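You operate a simulated robot arm through the tools that you are given. There is no shell and no other tool. Be economical: measure what you need, move in short steps, check, and stop when the job is done.

Carry out the task below with a simulated robot arm. There is one attempt and no reset: what you move stays moved.

TASK
Close the drain valve, turn the main on and run the tub tap till it stops spitting.
Fine: tap off; empty the yellow jug into the tub and put it back.

Only the result counts: the job must be done as asked and must still hold three seconds after the hand-in. Knocking over, shifting, dropping, spilling or breaking anything else fails it.

THE ROBOT
A 7-joint arm with a two-finger parallel gripper on a trunk, on a base that drives. Base frame: it is fixed to the floor where the robot stands at the start and does not move with it; the origin is under the middle of the robot, x ahead of it, y to its left, z up. Units: mm, rad, N and s.
With the tool pointing down near the work surface it reaches from about 480 to 920 mm from the robot's upright axis, wherever it stands. Its first joint turns from -2.007 to 2.007 rad. Places, roughly: yellow drain valve lever [600, 0, 1100]; red main valve lever [600, 300, 1200]; blue tap lever [-500, 900, 1000]; laundry tub [-100, 900, 400]; green hose tap lever [600, -300, 1100]. Payload 3.91 kg.
The TCP is the grasp point between the finger pads, 30 mm short of the fingertips. In the tool frame z runs along the fingers and y along their closing line. The gripper opens to 110 mm. The fingers are 20 mm wide and 10 mm thick; the gripper's body (48 by 112 mm) begins 55 mm behind the TCP.
Orientation is told as [roll, pitch, yaw] about the base's x, y, z axes, in that order, counted from this pose: with the fingers straight down and closing along the base's y, the tool's x points along the base's -x, its y along +y and its z along -z.

THE INTERFACE
- The arm moves only by the tool jog_arm. Its argument "deltas" is one flat list of numbers, 7 for each row, row after row: the shift along the base's x, y, z in mm, then the turn, a rotation vector about the base's x, y, z in rad, then the gripper command, from -1 (shut) to 1 (fully open), values between in proportion. In form: [x, y, z, rx, ry, rz, gripper, x, y, z, rx, ry, rz, gripper, ...]. A call has 1 to 20 rows; each row is the pose to reach, as a shift and turn from the pose commanded when the call began. Rows are played at 5 a second. More than 50 mm and 0.15 rad between two rows, or a gripper value outside its range, and nothing of the call is played. A pose out of reach is approached as far as the arm can. The call stops where the force on the tool passes 50 N (or 10 N more than at its start, if that is more) or the arm is blocked; 0.2 s more then pass. Each finger travels about 153 mm/s and halts on what it meets, pressing with about 21 N; the grip force reading is that of the motor and also rises with nothing between the fingers. The clock runs only during rows and for 0.2 s after the last one: add rows that repeat a pose to give the fingers time. The reply holds the time, the measured pose of the TCP, the force on the tool along the base axes, the opening and the grip force, in the units named above and with some noise.
- Cameras (640 x 400 px; columns grow to the right, rows downward): "scene" is now at [203.8, 275.3, 1344.4]; the picture's right is [0.81, -0.59, 0.00], its down [-0.17, -0.23, -0.96] and it looks along [0.57, 0.77, -0.29] (base axes); focal length 214 px, centre (320, 200). "wrist" rides on the gripper at [72, 17, -103] in the tool frame; the picture's right is [-0.23, 0.97, 0.00], its down [-0.76, -0.18, -0.62] and it looks along [-0.61, -0.14, 0.78] (tool axes); focal length 222 px, centre (320, 200). There is no depth. A picture from a camera that has moved, and an enlarged one, comes with that camera's place and axes in the base frame and with its lens. The place of the scene camera against the robot may be out by one fixed shift of up to 12 mm in any direction.
- get_image(camera): a new picture of that camera. No time passes.
- raise_lower(by): slides the trunk up (or, below 0, down) by that many mm; the arm and the scene camera ride with it, the base frame stays. It gives what a move gives, with no picture.
- steer(legs): drives the robot by 1 to 6 legs, each [ahead, left, turn to the left] in mm, mm and rad, along the robot's own axes; the way and the turn of a leg run together, so that a leg with both is an arc; at most 1500 mm and 3.142 rad a leg. The arm and the cameras ride along, it lands a little off, and it stops where it bumps. It gives what a move gives.
- aim_head(pan, tilt): turns the head with the scene camera to pan (to the left, within 1.396 rad either way) and tilt (down, from -0.506 to 1.204), counted from straight ahead of the robot. It gives what a move gives.
- inspect(camera, box): a new picture of the part [left, top, right, bottom] of that camera's present view, enlarged. No time passes.
- finish_job(): hands the job in; it is judged then, once.

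Work in short steps. Places have to be worked out from the pictures, the camera data and where the tool is seen: move nearer, look again, correct. Check each grasp and each placing, and mend what went wrong. You have 120 turns and 78 pictures in all, those below and enlarged ones among them. Open the gripper and draw the arm clear of the work before you hand the job in, unless the task says otherwise; then end with one line.

The tools are called as a command line: name --argument value ..., lists and objects as JSON in quotes. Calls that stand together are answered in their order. jog_arm: Moves the arm, as the interface text tells. Its arguments: {"type":"object","properties":{"deltas":{"type":"array"}},"required":["deltas"]} The other tools are called the same way: raise_lower (by) slides the trunk up or down; steer (legs) drives the base; aim_head (pan, tilt) turns the head that bears the scene camera; get_image (camera) takes a picture; inspect (camera, box) takes an enlarged picture of a part of a camera's view; finish_job () hands the job in.

At the start:

```text
time_s: 0.0
tcp_pos: [244.4, 414.5, 1347.7]
ee_rot: [0.002, 0.0, 0.0]
force: [0.6, 0.1, 0.8]
grip_width: 109.9
grasp_force: 0.2
trunk travel left (down, up): [-655.0, 335.0]
robot x, y, heading: [1.5, -0.4, 0.002]
head pan, tilt: [0.937, 0.291]
```

scene: 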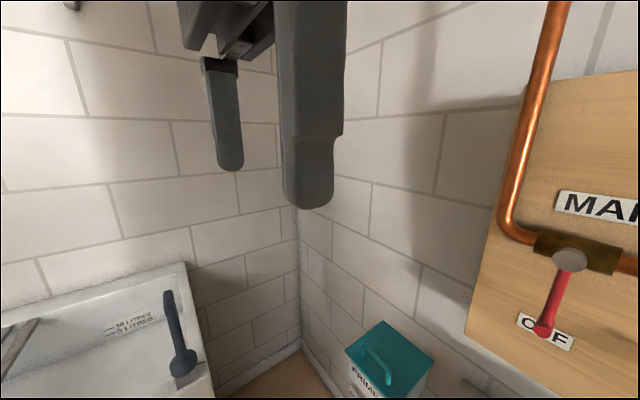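
wrist: 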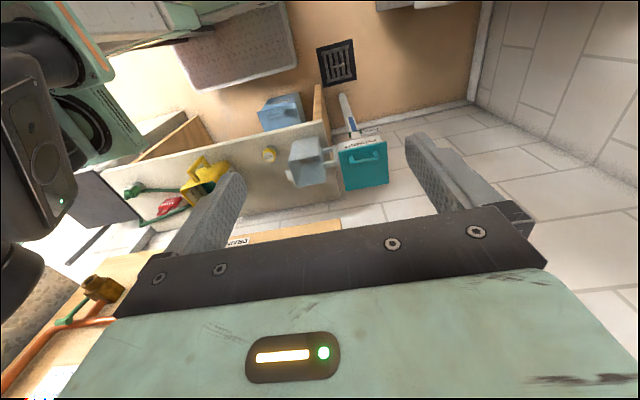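

The first pictures show the main valve lever pointing down at OFF and the tub at the lower left. I turn the head to face the board straight ahead.

aim_head --pan 0.0 --tilt 0.35

get_image --camera "scene"

aim_head --pan 1.396 --tilt 0.5

get_image --camera "scene"

```text
time_s: 1.2
tcp_pos: [243.8, 411.2, 1353.6]
ee_rot: [0.012, -0.001, 0.003]
force: [-0.2, 0.3, -0.1]
grip_width: 109.9
grasp_force: 0.1
trunk travel left (down, up): [-655.0, 335.0]
robot x, y, heading: [-1.4, 1.2, 0.001]
head pan, tilt: [0.0, 0.351]
```

```text
75 pictures are left
camera scene: at [220.8, 258.2, 1335.0], right [0.63, -0.78, 0.0], down [-0.3, -0.24, -0.92], along [0.72, 0.58, -0.38], focal length 214 px, centre (320, 200)
```

scene: 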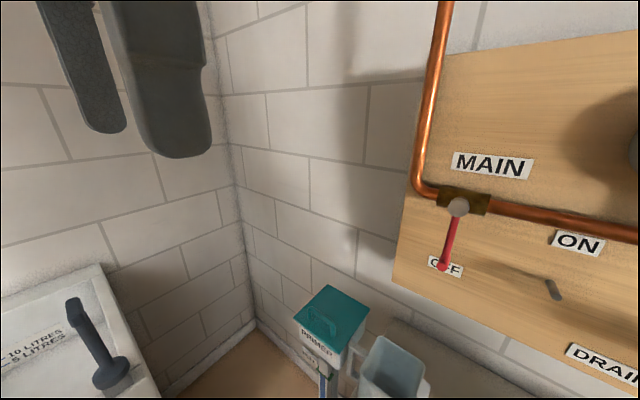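

```text
time_s: 2.8
tcp_pos: [245.4, 414.7, 1348.7]
ee_rot: [0.003, 0.0, 0.0]
force: [0.0, -0.1, -0.3]
grip_width: 110.1
grasp_force: 0.1
trunk travel left (down, up): [-655.0, 335.0]
robot x, y, heading: [2.1, 2.2, -0.002]
head pan, tilt: [1.396, 0.499]
```

```text
74 pictures are left
camera scene: at [164.4, 289.6, 1325.1], right [0.98, -0.17, 0.0], down [-0.08, -0.47, -0.88], along [0.15, 0.86, -0.48], focal length 214 px, centre (320, 200)
```

scene: 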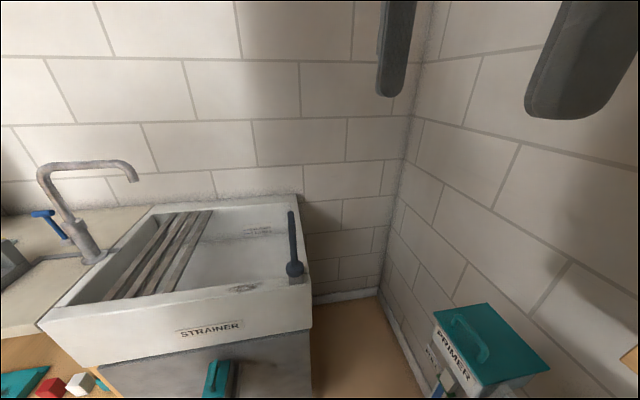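

The tub, with its slats, tap and blue lever, shows well here. Next I look ahead and to the right at the board and bench.

aim_head --pan 0.0 --tilt 0.4

aim_head --pan 0.0 --tilt 0.4

get_image --camera "scene"

get_image --camera "wrist"

```text
time_s: 4.3
tcp_pos: [243.4, 410.8, 1355.8]
ee_rot: [0.013, -0.002, 0.002]
force: [0.4, 0.4, 0.2]
grip_width: 109.9
grasp_force: 0.1
trunk travel left (down, up): [-655.0, 335.0]
robot x, y, heading: [0.9, 0.4, -0.0]
head pan, tilt: [0.0, 0.4]
```

```text
time_s: 4.9
tcp_pos: [244.5, 410.5, 1355.3]
ee_rot: [0.014, -0.003, -0.001]
force: [0.1, 0.3, -0.1]
grip_width: 109.8
grasp_force: 0.1
trunk travel left (down, up): [-655.0, 335.0]
robot x, y, heading: [-1.2, -1.5, -0.001]
head pan, tilt: [0.0, 0.4]
```

```text
73 pictures are left
camera scene: at [222.6, 254.5, 1329.8], right [0.59, -0.81, 0.0], down [-0.35, -0.26, -0.9], along [0.73, 0.53, -0.43], focal length 214 px, centre (320, 200)
```

scene: 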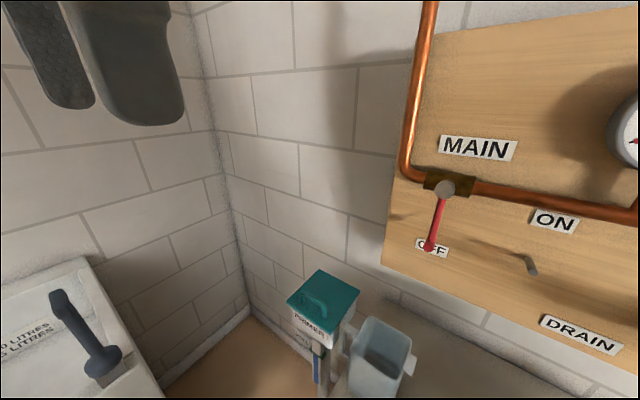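

```text
72 pictures are left
camera wrist: at [171.6, 425.7, 1459.6], right [0.23, 0.97, 0.01], down [0.76, -0.19, 0.62], along [0.61, -0.13, -0.78], focal length 222 px, centre (320, 200)
```

wrist: 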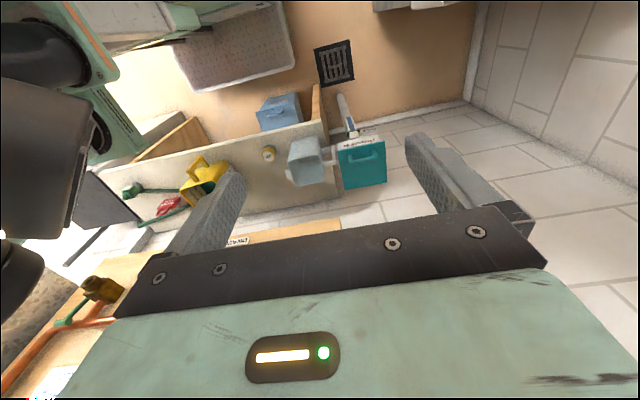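

The head was stopped by the arm: pan reads 0, but the view points about 0.63 rad left. I turn the head away again, then swing the arm to the right in small steps.

aim_head --pan 1.3 --tilt 0.3

jog_arm --deltas '[30, -30, 0, 0, 0, 0, -1, 60, -60, 0, 0, 0, 0, -1, 90, -90, 0, 0, 0, 0, -1, 110, -130, 0, 0, 0, 0, -1, 130, -170, 0, 0, 0, 0, -1, 150, -210, 0, 0, 0, 0, -1, 160, -250, 0, 0, 0, 0, -1, 170, -290, 0, 0, 0, 0, -1, 180, -330, 0, 0, 0, 0, -1, 190, -370, 0, 0, 0, 0, -1, 195, -410, 0, 0, 0, 0, -1, 200, -450, 0, 0, 0, 0, -1, 200, -490, 0, 0, 0, 0, -1, 200, -530, 0, 0, 0, 0, -1]'

aim_head --pan 0.1 --tilt 0.45

get_image --camera "scene"

```text
time_s: 6.4
tcp_pos: [245.8, 414.3, 1348.8]
ee_rot: [0.003, 0.001, -0.003]
force: [-0.2, -0.2, -0.1]
grip_width: 110.1
grasp_force: 0.1
trunk travel left (down, up): [-655.0, 335.0]
robot x, y, heading: [1.2, 2.3, 0.003]
head pan, tilt: [1.3, 0.3]
```

```text
time_s: 9.4
tcp_pos: [465.9, -84.4, 1338.8]
ee_rot: [0.003, 0.0, 0.0]
force: [0.1, 0.6, -0.4]
grip_width: 0.1
grasp_force: 21.3
out of reach, approached as far as the arm can: row 12, 13, 14
trunk travel left (down, up): [-655.0, 335.0]
robot x, y, heading: [0.2, 0.0, -0.004]
head pan, tilt: [1.3, 0.3]
```

```text
time_s: 10.8
tcp_pos: [464.6, -84.6, 1338.4]
ee_rot: [0.0, -0.001, -0.001]
force: [-0.3, 0.1, 0.0]
grip_width: 0.0
grasp_force: 20.9
trunk travel left (down, up): [-655.0, 335.0]
robot x, y, heading: [-0.6, -0.2, -0.001]
head pan, tilt: [0.099, 0.45]
```

```text
71 pictures are left
camera scene: at [240.0, 209.1, 1329.6], right [0.1, -0.99, 0.0], down [-0.43, -0.04, -0.9], along [0.9, 0.09, -0.44], focal length 214 px, centre (320, 200)
```

scene: 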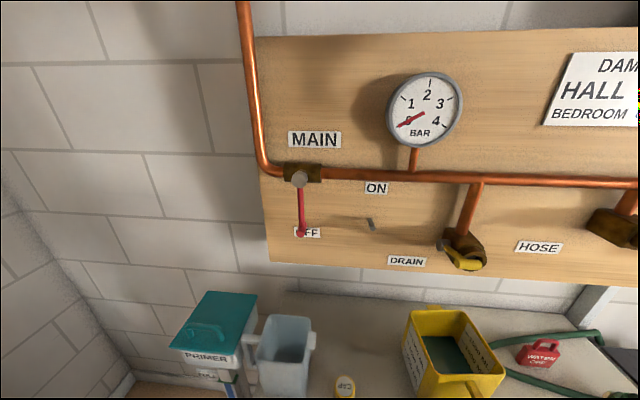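

Now the board is clear: main, gauge at 0, drain with yellow lever, and a sheet of text. I enlarge the parts that matter.

inspect --camera "scene" --box '[160, 260, 640, 400]'

inspect --camera "scene" --box '[250, 120, 640, 290]'

aim_head --pan -0.5 --tilt 0.4

get_image --camera "scene"

```text
1.33 times, centred on (400, 330) of scene
camera zoom: at [240.0, 209.1, 1329.6], right [0.1, -0.99, 0.0], down [-0.43, -0.04, -0.9], along [0.9, 0.09, -0.44], focal length 286 px, centre (213, 27)
```

zoom: 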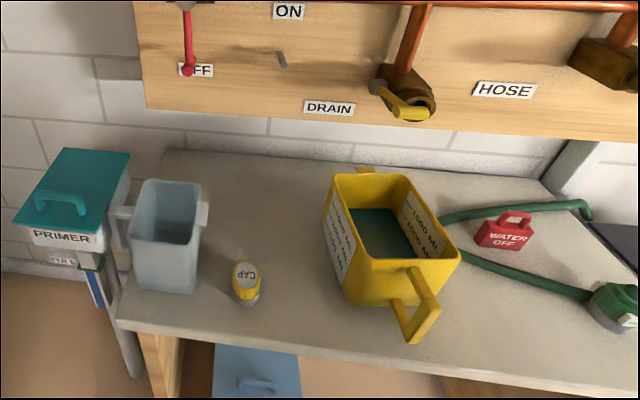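

```text
1.64 times, centred on (445, 205) of scene
camera zoom: at [240.0, 209.1, 1329.6], right [0.1, -0.99, 0.0], down [-0.43, -0.04, -0.9], along [0.9, 0.09, -0.44], focal length 352 px, centre (115, 192)
```

zoom: 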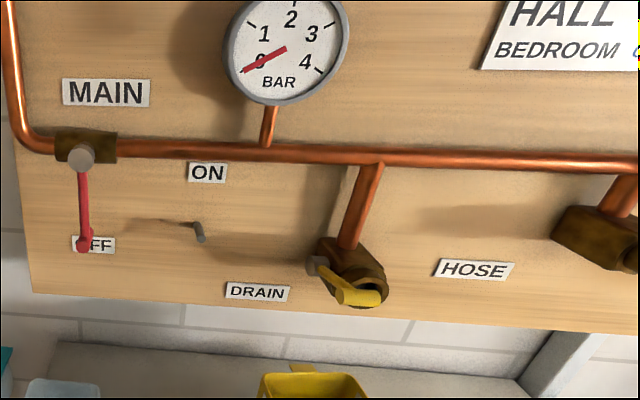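

```text
time_s: 11.8
tcp_pos: [466.5, -84.3, 1339.1]
ee_rot: [0.002, -0.002, -0.002]
force: [0.3, 0.6, 0.6]
grip_width: 0.0
grasp_force: 20.6
trunk travel left (down, up): [-655.0, 335.0]
robot x, y, heading: [1.5, -3.5, -0.004]
head pan, tilt: [-0.499, 0.4]
```

```text
68 pictures are left
camera scene: at [229.9, 155.7, 1334.3], right [-0.48, -0.88, 0.0], down [-0.34, 0.19, -0.92], along [0.81, -0.44, -0.39], focal length 214 px, centre (320, 200)
```

scene: 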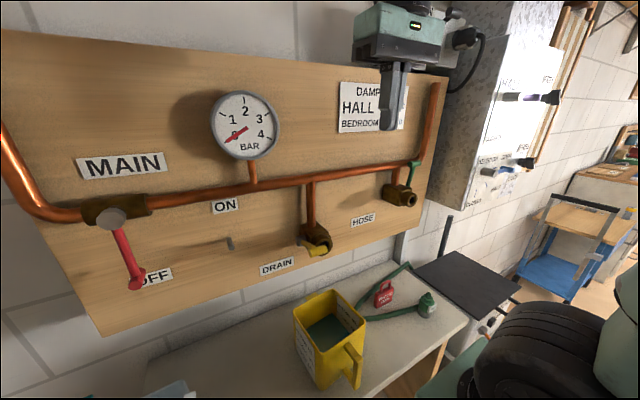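

The drain lever lies along its outlet (open). I need the state of the green hose tap, since it's on the same line, so I enlarge it and the drain valve.

inspect --camera "scene" --box '[240, 130, 440, 255]'

inspect --camera "scene" --box '[280, 250, 480, 375]'

```text
3.20 times, centred on (340, 192) of scene
camera zoom: at [229.9, 155.7, 1334.3], right [-0.48, -0.88, 0.0], down [-0.34, 0.19, -0.92], along [0.81, -0.44, -0.39], focal length 686 px, centre (256, 224)
```

zoom: 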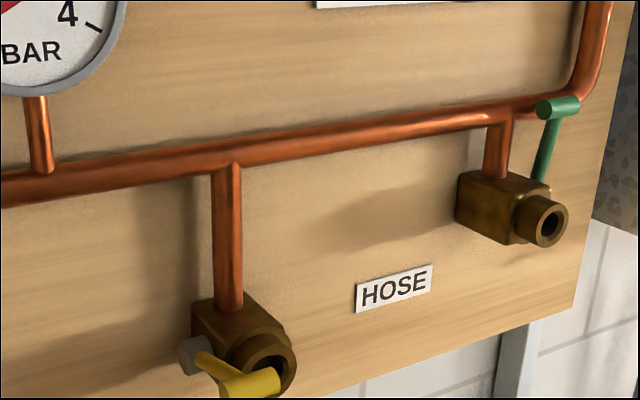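

```text
3.20 times, centred on (380, 312) of scene
camera zoom: at [229.9, 155.7, 1334.3], right [-0.48, -0.88, 0.0], down [-0.34, 0.19, -0.92], along [0.81, -0.44, -0.39], focal length 686 px, centre (128, -160)
```

zoom: 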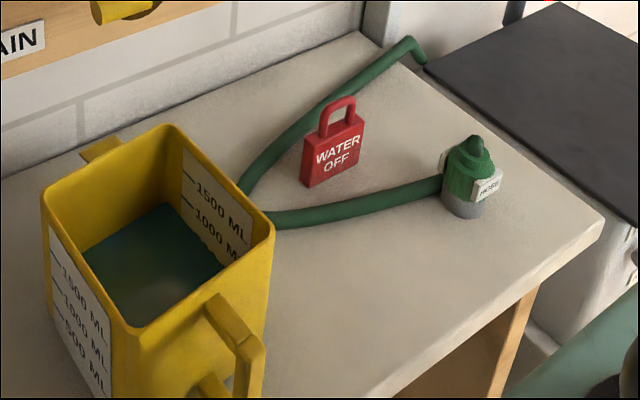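

The green hose lever stands across its outlet, so it is closed; the drain lever must swing up the same way. Before driving, I check the floor and surroundings on both sides.

aim_head --pan 1.39 --tilt 0.9

get_image --camera "scene"

aim_head --pan -1.39 --tilt 0.7

get_image --camera "scene"

```text
time_s: 13.6
tcp_pos: [466.4, -84.6, 1339.0]
ee_rot: [0.002, 0.0, 0.0]
force: [-0.2, 0.4, 0.0]
grip_width: 0.0
grasp_force: 21.0
trunk travel left (down, up): [-655.0, 335.0]
robot x, y, heading: [1.3, 0.4, -0.003]
head pan, tilt: [1.389, 0.901]
```

```text
65 pictures are left
camera scene: at [162.2, 274.2, 1291.3], right [0.98, -0.18, 0.0], down [-0.14, -0.77, -0.62], along [0.11, 0.61, -0.78], focal length 214 px, centre (320, 200)
```

scene: 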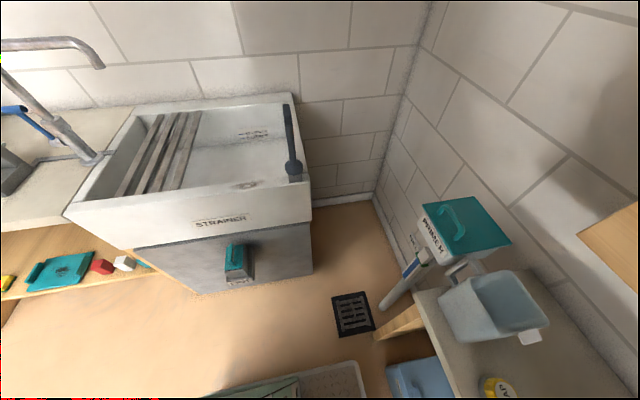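

```text
time_s: 16.1
tcp_pos: [465.4, -84.3, 1339.5]
ee_rot: [0.001, 0.001, -0.001]
force: [0.5, 0.1, 0.6]
grip_width: 0.1
grasp_force: 20.7
trunk travel left (down, up): [-655.0, 335.0]
robot x, y, heading: [0.1, -0.3, 0.001]
head pan, tilt: [-1.389, 0.7]
```

```text
64 pictures are left
camera scene: at [163.9, 116.4, 1307.4], right [-0.98, -0.18, 0.0], down [-0.12, 0.63, -0.76], along [0.14, -0.75, -0.64], focal length 214 px, centre (320, 200)
```

scene: 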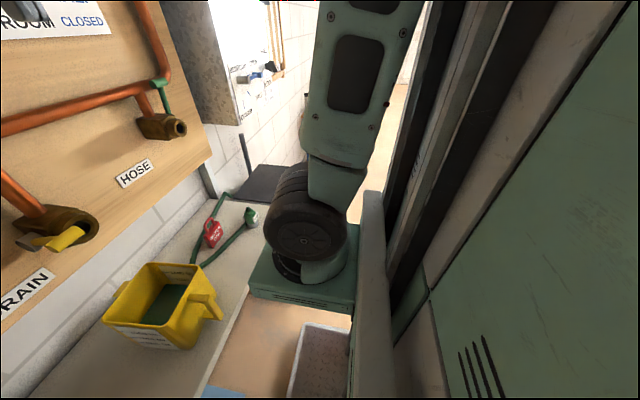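

The floor holds a mat under the robot, and the bench ahead. I turn the tool from pointing down to pointing at the board while lowering and drawing back slightly, clear of everything.

jog_arm --deltas '[0, 0, -10, 0, -0.14, 0, -1, 0, 0, -25, 0, -0.28, 0, -1, 0, 0, -40, 0, -0.42, 0, -1, 0, 0, -55, 0, -0.56, 0, -1, 0, 0, -70, 0, -0.7, 0, -1, 0, 0, -85, 0, -0.84, 0, -1, 0, 0, -100, 0, -0.98, 0, -1, 0, 0, -115, 0, -1.12, 0, -1, 0, 0, -130, 0, -1.26, 0, -1, 0, 0, -145, 0, -1.4, 0, -1, 0, 0, -160, 0, -1.5, 0, -1, 0, 0, -175, 0, -1.57, 0, -1]'

aim_head --pan -0.3 --tilt 0.4

get_image --camera "scene"

get_image --camera "wrist"

```text
time_s: 18.3
tcp_pos: [581.6, 29.8, 1200.2]
ee_rot: [-0.004, -1.348, 0.022]
force: [-63.6, -6.3, 18.2]
grip_width: 0.0
grasp_force: 21.0
out of reach, approached as far as the arm can: row 1, 2, 3, 4, 5, 6, 7, 8, 9, 10, 11
trunk travel left (down, up): [-655.0, 335.0]
robot x, y, heading: [-0.8, -1.7, 0.004]
head pan, tilt: [-1.389, 0.7]
stopped in row 11: the force on the tool passed its limit (the readings are from after the stop); the commanded pose is now the measured one
```

```text
time_s: 19.6
tcp_pos: [581.8, 30.0, 1201.6]
ee_rot: [-0.004, -1.346, 0.023]
force: [-92.4, -1.6, 24.3]
grip_width: 0.2
grasp_force: 21.3
trunk travel left (down, up): [-655.0, 335.0]
robot x, y, heading: [2.0, 2.1, 0.002]
head pan, tilt: [-0.3, 0.4]
```

```text
63 pictures are left
camera scene: at [230.4, 172.2, 1335.5], right [-0.3, -0.95, 0.0], down [-0.37, 0.12, -0.92], along [0.88, -0.27, -0.38], focal length 214 px, centre (320, 200)
```

scene: 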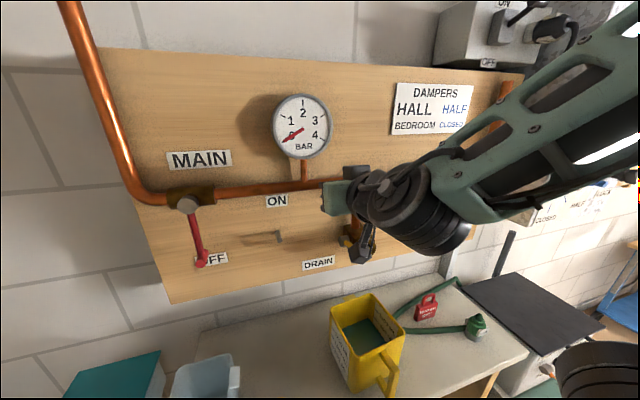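

```text
62 pictures are left
camera wrist: at [465.2, 43.7, 1153.7], right [0.03, 0.97, 0.22], down [-0.43, -0.18, 0.88], along [0.9, -0.12, 0.42], focal length 222 px, centre (320, 200)
```

wrist: 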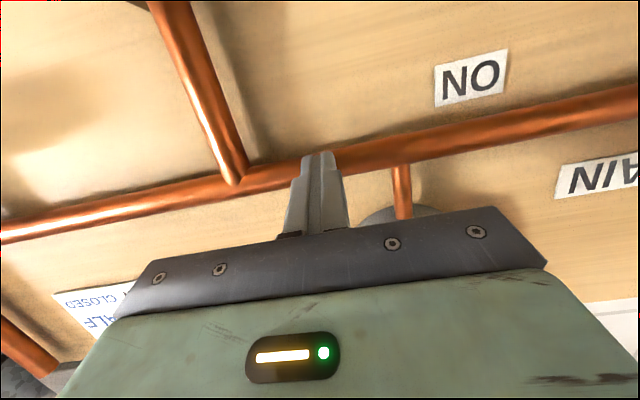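

The arm couldn't hold the pose this close and the fingertips press on the pipe. I draw back at once along -x.

jog_arm --deltas '[-20, 0, 0, 0, 0, 0, -1, -40, 0, 0, 0, 0, 0, -1, -60, 0, 0, 0, 0, 0, -1]'

```text
time_s: 20.4
tcp_pos: [551.0, 48.5, 1218.3]
ee_rot: [-0.008, -1.339, 0.019]
force: [0.4, 0.1, 0.2]
grip_width: 0.2
grasp_force: 20.9
out of reach, approached as far as the arm can: row 1, 2, 3
trunk travel left (down, up): [-655.0, 335.0]
robot x, y, heading: [0.5, -0.4, -0.0]
head pan, tilt: [-0.3, 0.4]
```

Free now. The robot stands too close for a horizontal tool, so I back it off 200 mm.

steer --legs '[[-200, 0, 0]]'

get_image --camera "scene"

```text
time_s: 22.0
tcp_pos: [353.0, 49.0, 1218.6]
ee_rot: [-0.005, -1.339, 0.017]
force: [0.6, -0.4, 0.2]
grip_width: 0.0
grasp_force: 20.9
trunk travel left (down, up): [-655.0, 335.0]
robot x, y, heading: [-200.0, 2.8, 0.001]
head pan, tilt: [-0.3, 0.4]
```

```text
61 pictures are left
camera scene: at [40.0, 172.1, 1334.3], right [-0.3, -0.95, 0.0], down [-0.37, 0.12, -0.92], along [0.88, -0.27, -0.39], focal length 214 px, centre (320, 200)
```

scene: 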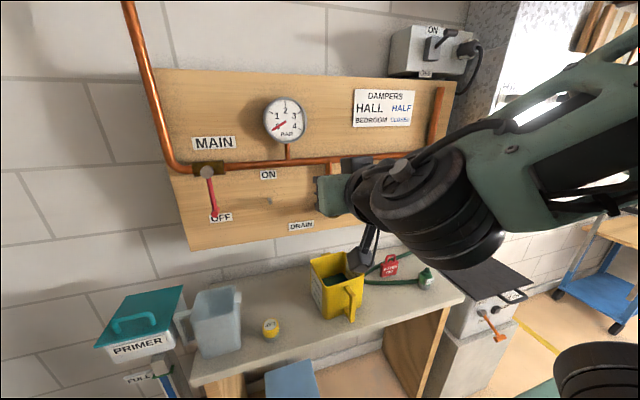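

Nothing looks disturbed. I set the tool level and lower it beside the drain valve for a closer look with the wrist camera.

jog_arm --deltas '[20, 0, -30, 0, -0.1, 0, -1, 40, 0, -60, 0, -0.18, 0, -1, 60, 10, -90, 0, -0.23, 0, -1, 70, 20, -120, 0, -0.23, 0, -1, 75, 25, -150, 0, -0.23, 0, -1, 75, 30, -180, 0, -0.23, 0, -1]'

get_image --camera "wrist"

get_image --camera "scene"

```text
time_s: 23.4
tcp_pos: [428.2, 80.2, 1039.2]
ee_rot: [-1.364, -1.568, 1.375]
force: [-0.8, 0.5, 1.4]
grip_width: 0.0
grasp_force: 21.1
out of reach, approached as far as the arm can: row 1, 2, 3, 4, 5
trunk travel left (down, up): [-655.0, 335.0]
robot x, y, heading: [-195.3, 1.9, -0.001]
head pan, tilt: [-0.3, 0.4]
```

```text
60 pictures are left
camera wrist: at [323.7, 94.4, 967.2], right [-0.01, 0.97, 0.22], down [-0.62, -0.18, 0.76], along [0.78, -0.13, 0.61], focal length 222 px, centre (320, 200)
```

wrist: 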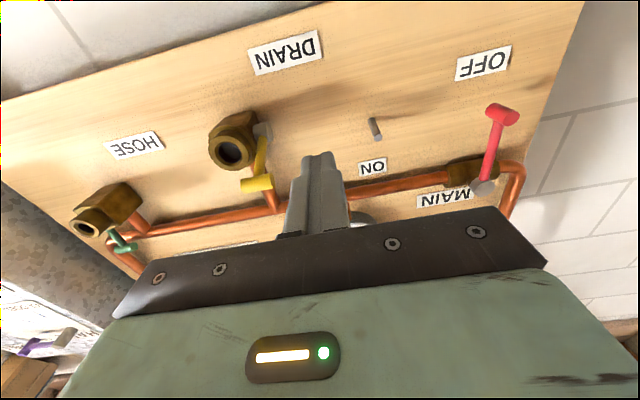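

```text
59 pictures are left
camera scene: at [39.7, 172.0, 1334.4], right [-0.3, -0.95, 0.0], down [-0.37, 0.12, -0.92], along [0.88, -0.27, -0.39], focal length 214 px, centre (320, 200)
```

scene: 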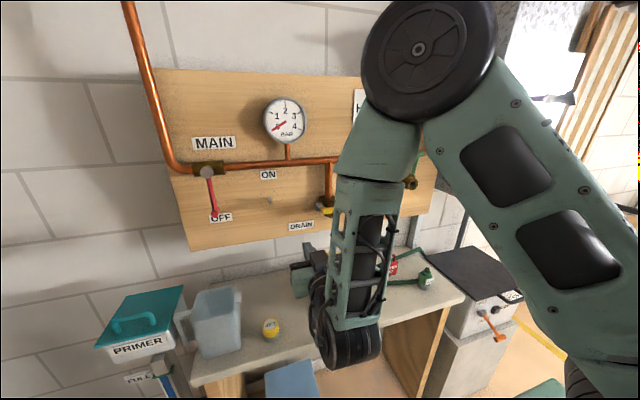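

The wrist view shows both valves from below. I enlarge it to read the lever geometry precisely.

inspect --camera "wrist" --box '[60, 90, 300, 240]'

```text
2.67 times, centred on (180, 165) of wrist
camera zoom: at [323.7, 94.4, 967.2], right [-0.01, 0.97, 0.22], down [-0.62, -0.18, 0.76], along [0.78, -0.13, 0.61], focal length 592 px, centre (693, 293)
```

zoom: 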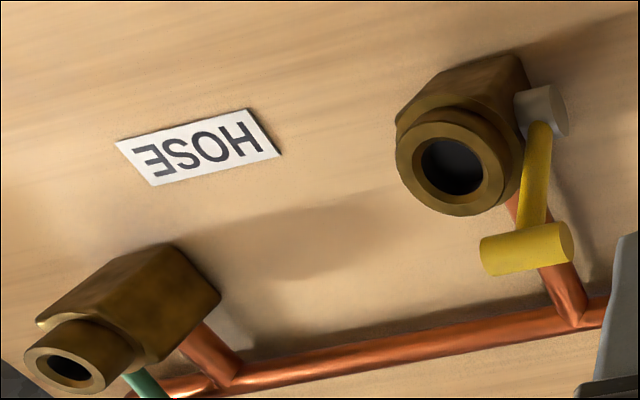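

I judge the drain lever's pivot at about (612, 0, 1054), with its T-handle at (530, 0, 1084) and the outlet mouth at y≈-37. I bring the closed fingers in beneath the lever arm at y≈5.

jog_arm --deltas '[0, -40, 5, 0, 0, 0, -1, 0, -75, 10, 0, 0, 0, -1, 40, -75, 10, 0, 0, 0, -1, 80, -75, 8, 0, 0, 0, -1, 97, -75, 8, 0, 0, 0, -1]'

get_image --camera "wrist"

```text
time_s: 24.6
tcp_pos: [526.0, 5.1, 1047.8]
ee_rot: [-1.192, -1.566, 1.205]
force: [0.1, -0.5, 0.3]
grip_width: 0.0
grasp_force: 21.1
out of reach, approached as far as the arm can: row 1, 2, 3
trunk travel left (down, up): [-655.0, 335.0]
robot x, y, heading: [-197.2, 2.1, 0.002]
head pan, tilt: [-0.3, 0.4]
```

```text
57 pictures are left
camera wrist: at [422.0, 20.0, 975.3], right [-0.01, 0.97, 0.22], down [-0.62, -0.18, 0.76], along [0.78, -0.13, 0.61], focal length 222 px, centre (320, 200)
```

wrist: 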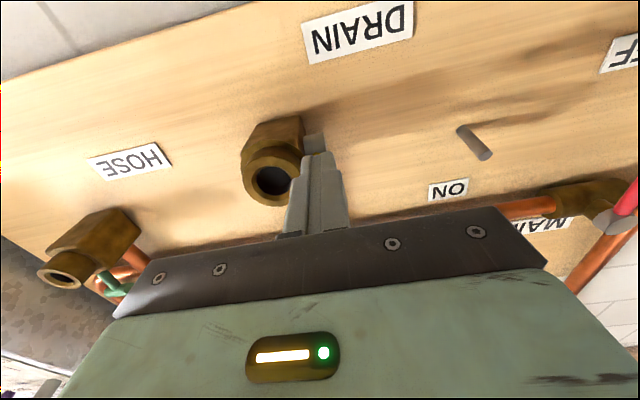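

The fingertips sit right under the arm of the lever, clear of the outlet. I lift along the arc about the pivot to roughly 65 degrees first.

jog_arm --deltas '[0, 0, 11, 0, 0, 0, -1, 3, 0, 18, 0, 0, 0, -1, 6, 0, 26, 0, 0, 0, -1, 10, 0, 32, 0, 0, 0, -1, 15, 0, 38, 0, 0, 0, -1, 21, 0, 43, 0, 0, 0, -1, 27, 0, 48, 0, 0, 0, -1]'

get_image --camera "scene"

```text
time_s: 26.2
tcp_pos: [553.6, 3.3, 1095.2]
ee_rot: [-1.357, -1.568, 1.369]
force: [-0.1, -0.8, -1.7]
grip_width: 0.0
grasp_force: 21.0
trunk travel left (down, up): [-655.0, 335.0]
robot x, y, heading: [-195.5, 0.4, -0.005]
head pan, tilt: [-0.3, 0.4]
```

```text
56 pictures are left
camera scene: at [40.1, 172.1, 1334.3], right [-0.3, -0.95, 0.0], down [-0.37, 0.12, -0.92], along [0.88, -0.27, -0.39], focal length 214 px, centre (320, 200)
```

scene: 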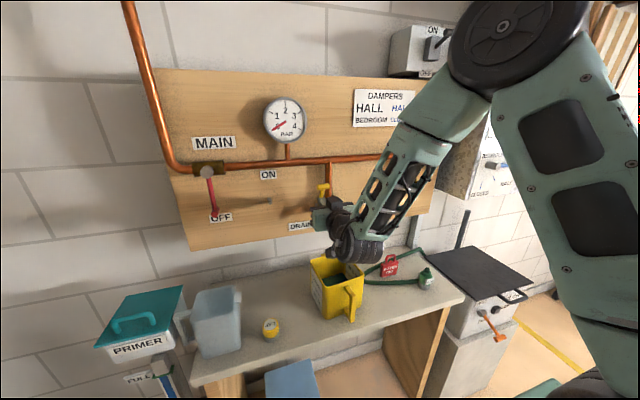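

The lever has come up and the force is small. I carry on to vertical and a little beyond, letting the stop halt it.

jog_arm --deltas '[8, 0, 4, 0, 0, 0, -1, 15, 0, 7, 0, 0, 0, -1, 21, 0, 9, 0, 0, 0, -1, 27, 0, 10, 0, 0, 0, -1, 32, 0, 10, 0, 0, 0, -1, 36, 0, 10, 0, 0, 0, -1]'

inspect --camera "scene" --box '[260, 130, 420, 230]'

```text
time_s: 27.0
tcp_pos: [566.1, 2.4, 1102.3]
ee_rot: [-0.57, -1.56, 0.585]
force: [-28.8, -4.9, 7.2]
grip_width: 0.0
grasp_force: 20.9
trunk travel left (down, up): [-655.0, 335.0]
robot x, y, heading: [-201.2, -0.8, -0.009]
head pan, tilt: [-0.3, 0.4]
stopped in row 4: the force on the tool passed its limit (the readings are from after the stop); the commanded pose is now the measured one
```

```text
4.00 times, centred on (340, 180) of scene
camera zoom: at [37.4, 171.6, 1334.9], right [-0.3, -0.95, 0.0], down [-0.37, 0.12, -0.92], along [0.88, -0.27, -0.39], focal length 858 px, centre (240, 280)
```

zoom: 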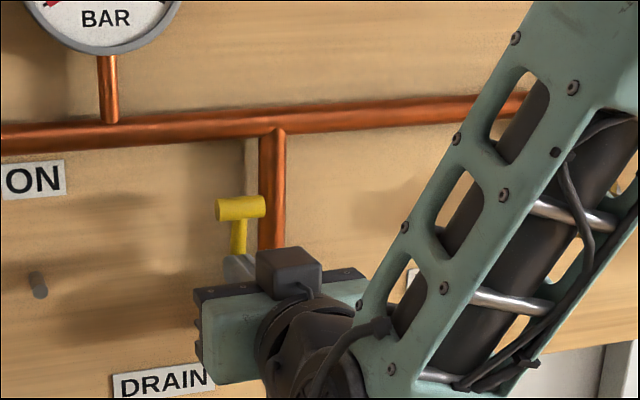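

It stopped firmly with the lever upright. I draw straight back and look at it clear of the gripper.

jog_arm --deltas '[-25, 0, 0, 0, 0, 0, -1, -60, 0, 0, 0, 0, 0, -1, -100, 20, 0, 0, 0, 0, -1, -140, 50, 0, 0, 0, 0, -1]'

get_image --camera "wrist"

inspect --camera "scene" --box '[260, 130, 420, 230]'

```text
time_s: 28.0
tcp_pos: [443.2, 62.3, 1100.8]
ee_rot: [-0.446, -1.559, 0.46]
force: [0.4, 0.9, -0.4]
grip_width: 0.2
grasp_force: 21.3
out of reach, approached as far as the arm can: row 4
trunk travel left (down, up): [-655.0, 335.0]
robot x, y, heading: [-197.3, -2.6, -0.003]
head pan, tilt: [-0.3, 0.4]
```

```text
54 pictures are left
camera wrist: at [337.9, 76.5, 1031.0], right [-0.01, 0.98, 0.22], down [-0.61, -0.18, 0.77], along [0.79, -0.13, 0.6], focal length 222 px, centre (320, 200)
```

wrist: 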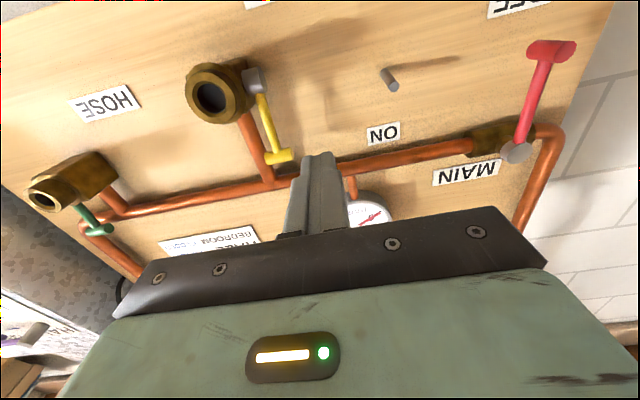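

```text
4.00 times, centred on (340, 180) of scene
camera zoom: at [39.9, 171.5, 1334.3], right [-0.3, -0.95, 0.0], down [-0.37, 0.12, -0.92], along [0.88, -0.28, -0.39], focal length 858 px, centre (240, 280)
```

zoom: 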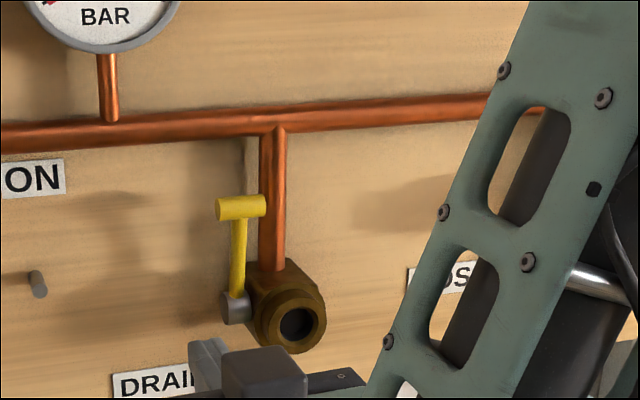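

The drain lever is upright, parallel with the closed hose tap, so it's shut. The main lever's pivot is at about (585, 281, 1197) and its bar at (582, 282, 1092); I move to its left side.

jog_arm --deltas '[0, 45, 0, 0, 0, 0, -1, 0, 90, -3, 0, 0, 0, -1, 0, 135, -5, 0, 0, 0, -1, 10, 180, -7, 0, 0, 0, -1, 20, 225, -8, 0, 0, 0, -1, 30, 262, -9, 0, 0, 0, -1, 75, 262, -9, 0, 0, 0, -1, 122, 262, -9, 0, 0, 0, -1]'

aim_head --pan 0.3 --tilt 0.3

get_image --camera "scene"

get_image --camera "wrist"

```text
time_s: 29.8
tcp_pos: [565.4, 328.9, 1093.6]
ee_rot: [-0.487, -1.558, 0.499]
force: [-0.7, 0.2, -0.2]
grip_width: 0.0
grasp_force: 21.2
trunk travel left (down, up): [-655.0, 335.0]
robot x, y, heading: [-193.2, 2.8, 0.001]
head pan, tilt: [-0.3, 0.4]
```

```text
time_s: 30.8
tcp_pos: [564.3, 328.7, 1092.3]
ee_rot: [-0.446, -1.559, 0.461]
force: [0.0, 0.0, 1.2]
grip_width: 0.2
grasp_force: 21.3
trunk travel left (down, up): [-655.0, 335.0]
robot x, y, heading: [-199.6, 0.3, -0.0]
head pan, tilt: [0.3, 0.3]
```

```text
52 pictures are left
camera scene: at [40.5, 227.0, 1343.5], right [0.29, -0.96, 0.0], down [-0.28, -0.09, -0.96], along [0.91, 0.28, -0.3], focal length 214 px, centre (320, 200)
```

scene: 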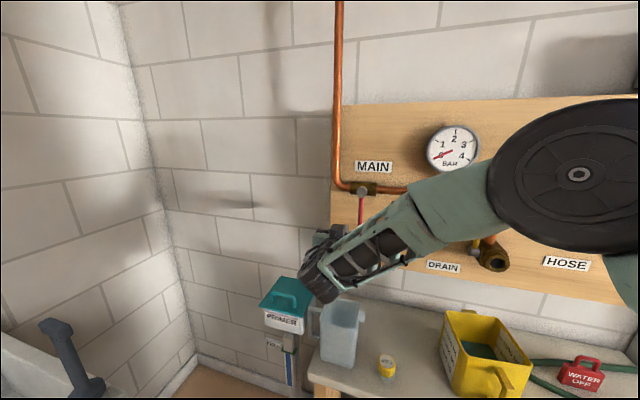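

```text
51 pictures are left
camera wrist: at [460.6, 342.9, 1022.1], right [-0.01, 0.97, 0.22], down [-0.61, -0.18, 0.77], along [0.79, -0.13, 0.6], focal length 222 px, centre (320, 200)
```

wrist: 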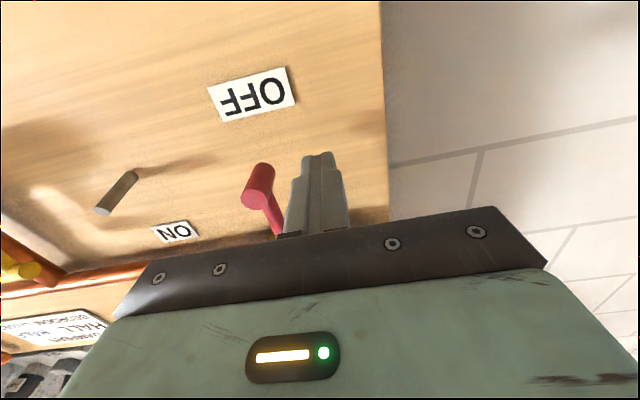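

The bar is just to the right of the fingers, as judged. I push it along the arc towards ON.

jog_arm --deltas '[0, -30, 0, 0, 0, 0, -1, 0, -44, -1, 0, 0, 0, -1, 0, -58, -1, 0, 0, 0, -1, 0, -71, 1, 0, 0, 0, -1, 0, -84, 5, 0, 0, 0, -1, 0, -96, 11, 0, 0, 0, -1, 0, -108, 19, 0, 0, 0, -1, 0, -118, 28, 0, 0, 0, -1, 0, -127, 38, 0, 0, 0, -1, 0, -135, 50, 0, 0, 0, -1, 0, -141, 62, 0, 0, 0, -1]'

get_image --camera "wrist"

```text
time_s: 33.2
tcp_pos: [564.3, 186.2, 1155.3]
ee_rot: [-0.46, -1.559, 0.473]
force: [0.4, -0.3, -0.3]
grip_width: 0.2
grasp_force: 20.9
trunk travel left (down, up): [-655.0, 335.0]
robot x, y, heading: [-196.1, 1.4, -0.005]
head pan, tilt: [0.3, 0.3]
```

```text
50 pictures are left
camera wrist: at [459.8, 200.1, 1085.0], right [-0.01, 0.97, 0.22], down [-0.61, -0.18, 0.77], along [0.79, -0.13, 0.6], focal length 222 px, centre (320, 200)
```

wrist: 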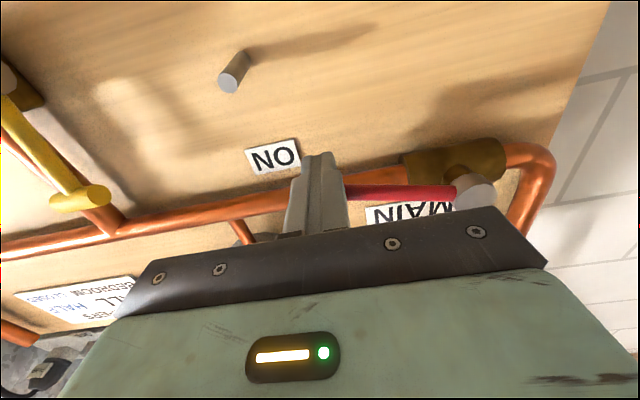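

The lever is nearly level with the pipe. I finish the arc with a bit of push against the stop.

jog_arm --deltas '[0, -3, 10, 0, 0, 0, -1, 0, -5, 20, 0, 0, 0, -1, 0, -5, 28, 0, 0, 0, -1, 0, -5, 34, 0, 0, 0, -1, 0, -5, 40, 0, 0, 0, -1]'

get_image --camera "scene"

```text
time_s: 34.5
tcp_pos: [563.6, 180.1, 1182.4]
ee_rot: [-0.331, -1.529, 0.344]
force: [2.1, -0.5, -13.1]
grip_width: 0.0
grasp_force: 20.3
trunk travel left (down, up): [-655.0, 335.0]
robot x, y, heading: [-199.5, 0.8, 0.0]
head pan, tilt: [0.3, 0.3]
stopped in row 5: the force on the tool passed its limit (the readings are from after the stop); the commanded pose is now the measured one
```

```text
49 pictures are left
camera scene: at [41.0, 227.0, 1343.7], right [0.29, -0.96, 0.0], down [-0.28, -0.09, -0.96], along [0.91, 0.28, -0.3], focal length 214 px, centre (320, 200)
```

scene: 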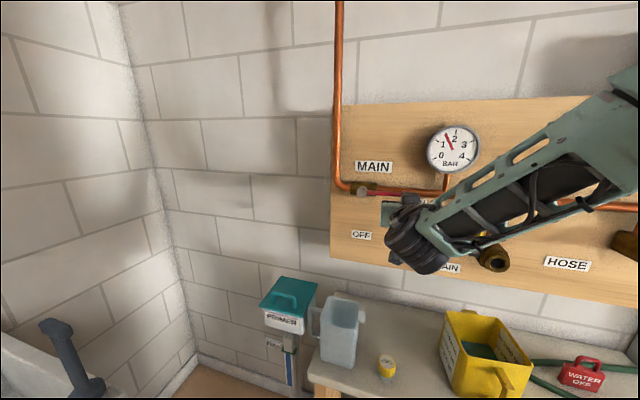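

The gauge has risen to about 1.5 bar, so the main is on. I lower the fingers off the lever, draw back, and check the board.

jog_arm --deltas '[0, 0, -15, 0, 0, 0, -1, -40, 0, -20, 0, 0, 0, -1, -80, 0, -20, 0, 0, 0, -1, -120, -10, 0, 0, 0, 0, -1]'

inspect --camera "scene" --box '[320, 90, 640, 290]'

```text
time_s: 35.5
tcp_pos: [442.0, 169.8, 1184.9]
ee_rot: [-0.332, -1.538, 0.345]
force: [0.4, -0.1, -0.6]
grip_width: 0.0
grasp_force: 21.2
trunk travel left (down, up): [-655.0, 335.0]
robot x, y, heading: [-197.3, -2.1, -0.004]
head pan, tilt: [0.3, 0.3]
```

```text
2.00 times, centred on (480, 190) of scene
camera zoom: at [40.8, 227.1, 1343.4], right [0.29, -0.96, 0.0], down [-0.28, -0.09, -0.96], along [0.91, 0.28, -0.3], focal length 429 px, centre (0, 220)
```

zoom: 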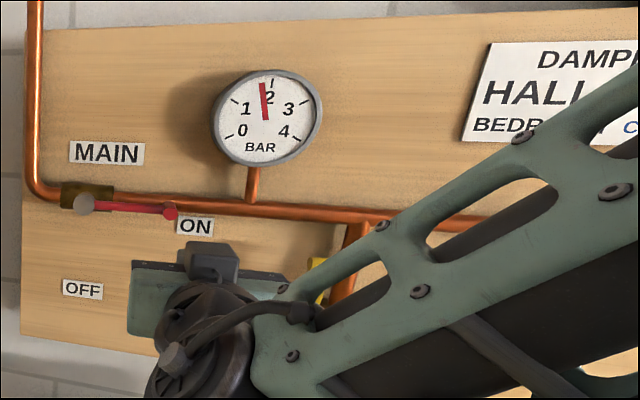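

The main lever lies at ON and the gauge steadies near 1.8 bar. Now I look at the tap and its blue lever.

aim_head --pan 1.39 --tilt 0.5

get_image --camera "scene"

```text
time_s: 36.8
tcp_pos: [442.5, 170.2, 1184.8]
ee_rot: [-0.345, -1.536, 0.357]
force: [0.4, 0.0, -0.1]
grip_width: 0.0
grasp_force: 21.2
trunk travel left (down, up): [-655.0, 335.0]
robot x, y, heading: [-194.2, -0.9, -0.002]
head pan, tilt: [1.389, 0.499]
```

```text
47 pictures are left
camera scene: at [-32.3, 289.0, 1325.1], right [0.98, -0.18, 0.0], down [-0.09, -0.47, -0.88], along [0.16, 0.86, -0.48], focal length 214 px, centre (320, 200)
```

scene: 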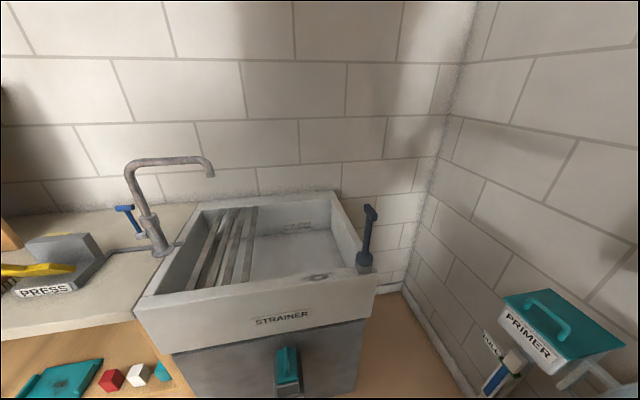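

I enlarge the tap and tub for details.

inspect --camera "scene" --box '[80, 140, 280, 265]'

inspect --camera "scene" --box '[180, 180, 420, 330]'

```text
3.20 times, centred on (180, 202) of scene
camera zoom: at [-32.3, 289.0, 1325.1], right [0.98, -0.18, 0.0], down [-0.09, -0.47, -0.88], along [0.16, 0.86, -0.48], focal length 686 px, centre (768, 192)
```

zoom: 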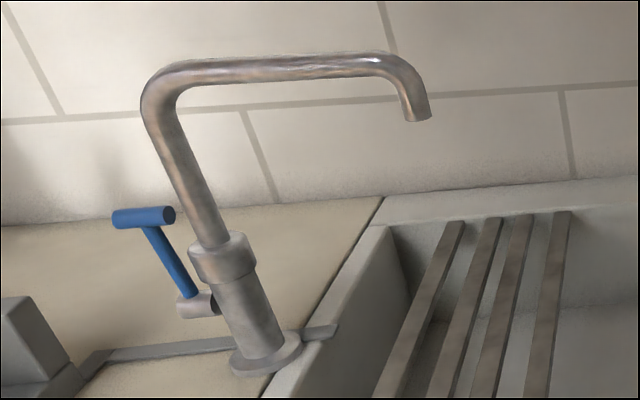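

```text
2.67 times, centred on (300, 255) of scene
camera zoom: at [-32.3, 289.0, 1325.1], right [0.98, -0.18, 0.0], down [-0.09, -0.47, -0.88], along [0.16, 0.86, -0.48], focal length 572 px, centre (373, 53)
```

zoom: 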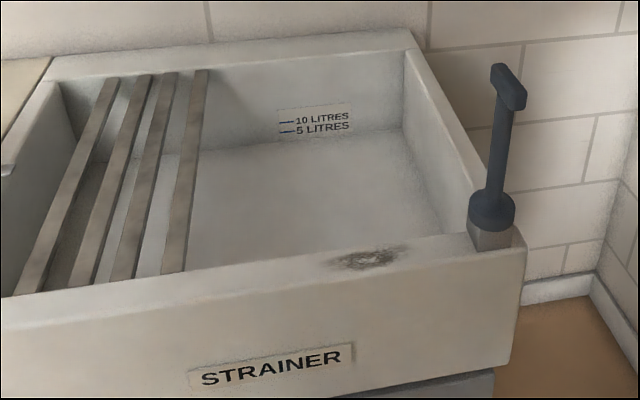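

The tap lever is upright (shut): pivot near (-456, 872, 934), bar near (-458, 872, 1029), spout end over the tub at (-227, 872, 1105). I turn the robot on the spot to face the tub.

steer --legs '[[0, 0, 0.8], [0, 0, 0.77]]'

aim_head --pan 0.2 --tilt 0.45

get_image --camera "scene"

```text
time_s: 41.3
tcp_pos: [-349.9, 643.2, 1185.2]
ee_rot: [-0.344, -1.539, 1.901]
force: [-0.3, 0.1, -0.1]
grip_width: 0.0
grasp_force: 20.9
trunk travel left (down, up): [-655.0, 335.0]
robot x, y, heading: [-196.6, 1.6, 1.541]
head pan, tilt: [1.389, 0.499]
```

```text
time_s: 42.7
tcp_pos: [-348.2, 643.8, 1185.4]
ee_rot: [-0.343, -1.538, 1.9]
force: [0.3, -0.2, 0.1]
grip_width: 0.0
grasp_force: 21.2
trunk travel left (down, up): [-655.0, 335.0]
robot x, y, heading: [-198.1, -3.5, 1.54]
head pan, tilt: [0.201, 0.45]
```

```text
44 pictures are left
camera scene: at [-407.7, 233.8, 1329.6], right [0.99, 0.17, 0.0], down [0.07, -0.43, -0.9], along [-0.15, 0.89, -0.44], focal length 214 px, centre (320, 200)
```

scene: 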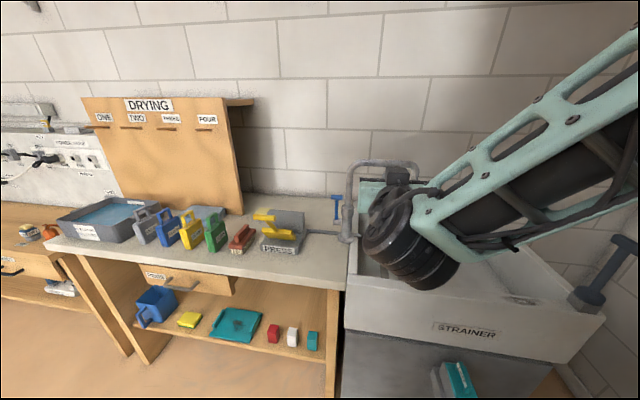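

I enlarge the tap from this new standpoint to fix lever and riser positions.

inspect --camera "scene" --box '[290, 140, 450, 240]'

```text
4.00 times, centred on (370, 190) of scene
camera zoom: at [-407.7, 233.8, 1329.6], right [0.99, 0.17, 0.0], down [0.07, -0.43, -0.9], along [-0.15, 0.89, -0.44], focal length 858 px, centre (120, 240)
```

zoom: 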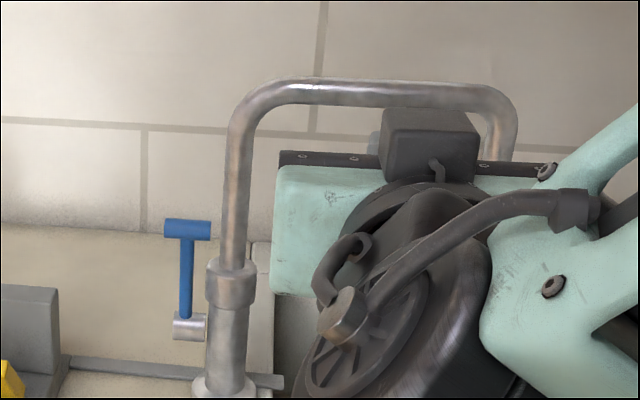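

Bar spans x -480 to -441 with the riser at x≈-420. I shift left to x≈-474 and tilt the closed fingers about 40° downward, short of the lever.

jog_arm --deltas '[-25, 0, 0, -0.12, 0, 0, -1, -50, 10, 0, -0.24, 0, 0, -1, -75, 20, -10, -0.36, 0, 0, -1, -100, 40, -20, -0.48, 0, 0, -1, -115, 70, -30, -0.6, 0, 0, -1, -125, 110, -45, -0.7, 0, 0, -1, -125, 145, -55, -0.7, 0, 0, -1]'

inspect --camera "scene" --box '[240, 110, 480, 260]'

get_image --camera "wrist"

```text
time_s: 44.3
tcp_pos: [-472.9, 787.3, 1129.0]
ee_rot: [-0.025, -0.838, 1.587]
force: [-0.2, 0.3, 0.4]
grip_width: 0.1
grasp_force: 21.2
trunk travel left (down, up): [-655.0, 335.0]
robot x, y, heading: [-199.0, -0.2, 1.541]
head pan, tilt: [0.201, 0.45]
```

```text
2.67 times, centred on (360, 185) of scene
camera zoom: at [-407.6, 233.4, 1329.7], right [0.99, 0.17, 0.0], down [0.07, -0.43, -0.9], along [-0.15, 0.89, -0.43], focal length 572 px, centre (213, 240)
```

zoom: 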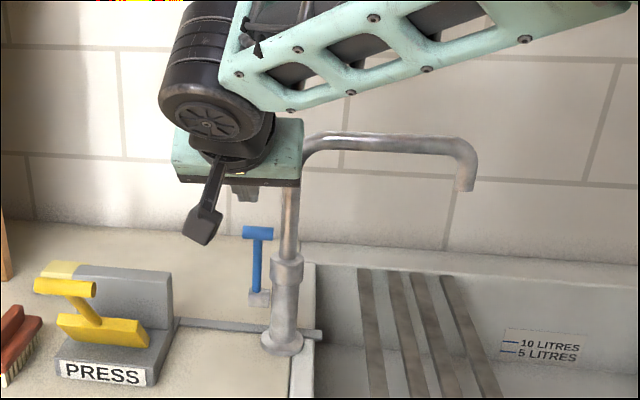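

```text
41 pictures are left
camera wrist: at [-491.6, 661.2, 1145.5], right [-0.98, 0.15, 0.15], down [0.16, 0.05, 0.99], along [0.15, 0.99, -0.07], focal length 222 px, centre (320, 200)
```

wrist: 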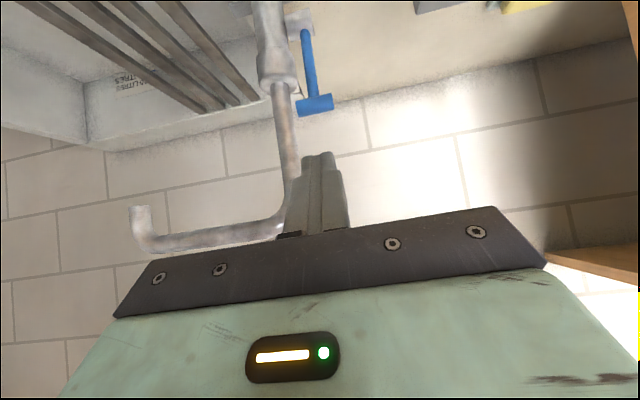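

From the wrist view the bar lies at about (-469, 872, 1037), spanning x -487 to -450. I slide the fingers over the top of the bar, at x≈-481, with clearance.

jog_arm --deltas '[-8, 25, -10, 0, 0, 0, -1, -8, 55, -30, 0, 0, 0, -1, -8, 87, -55, 0, 0, 0, -1]'

get_image --camera "wrist"

inspect --camera "scene" --box '[260, 140, 420, 240]'

```text
time_s: 45.1
tcp_pos: [-480.2, 873.2, 1076.1]
ee_rot: [-0.026, -0.839, 1.588]
force: [0.2, 0.1, 1.0]
grip_width: 0.1
grasp_force: 21.3
trunk travel left (down, up): [-655.0, 335.0]
robot x, y, heading: [-196.3, -0.3, 1.538]
head pan, tilt: [0.201, 0.45]
```

```text
40 pictures are left
camera wrist: at [-498.6, 747.2, 1091.6], right [-0.98, 0.15, 0.15], down [0.16, 0.04, 0.99], along [0.15, 0.99, -0.07], focal length 222 px, centre (320, 200)
```

wrist: 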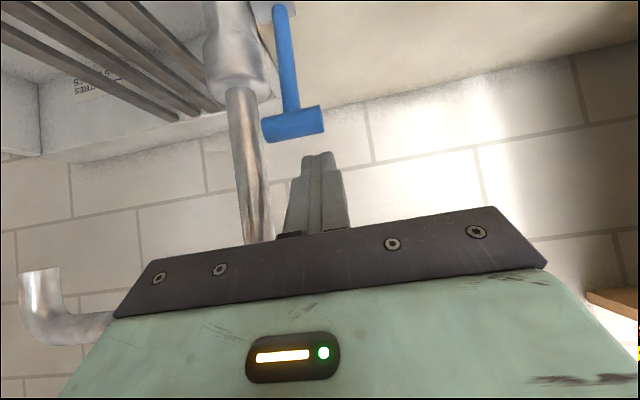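

```text
4.00 times, centred on (340, 190) of scene
camera zoom: at [-407.5, 233.4, 1329.7], right [0.99, 0.17, 0.0], down [0.07, -0.43, -0.9], along [-0.15, 0.89, -0.43], focal length 858 px, centre (240, 240)
```

zoom: 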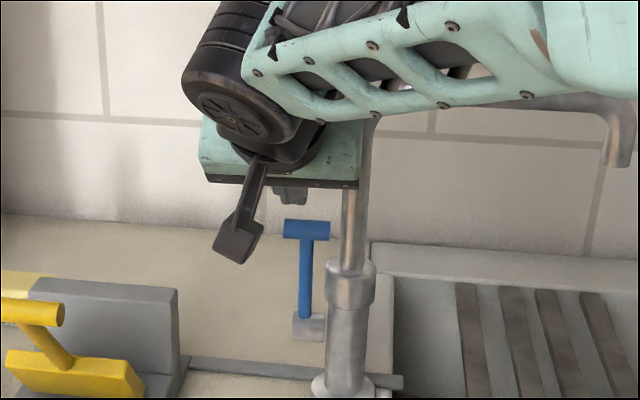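

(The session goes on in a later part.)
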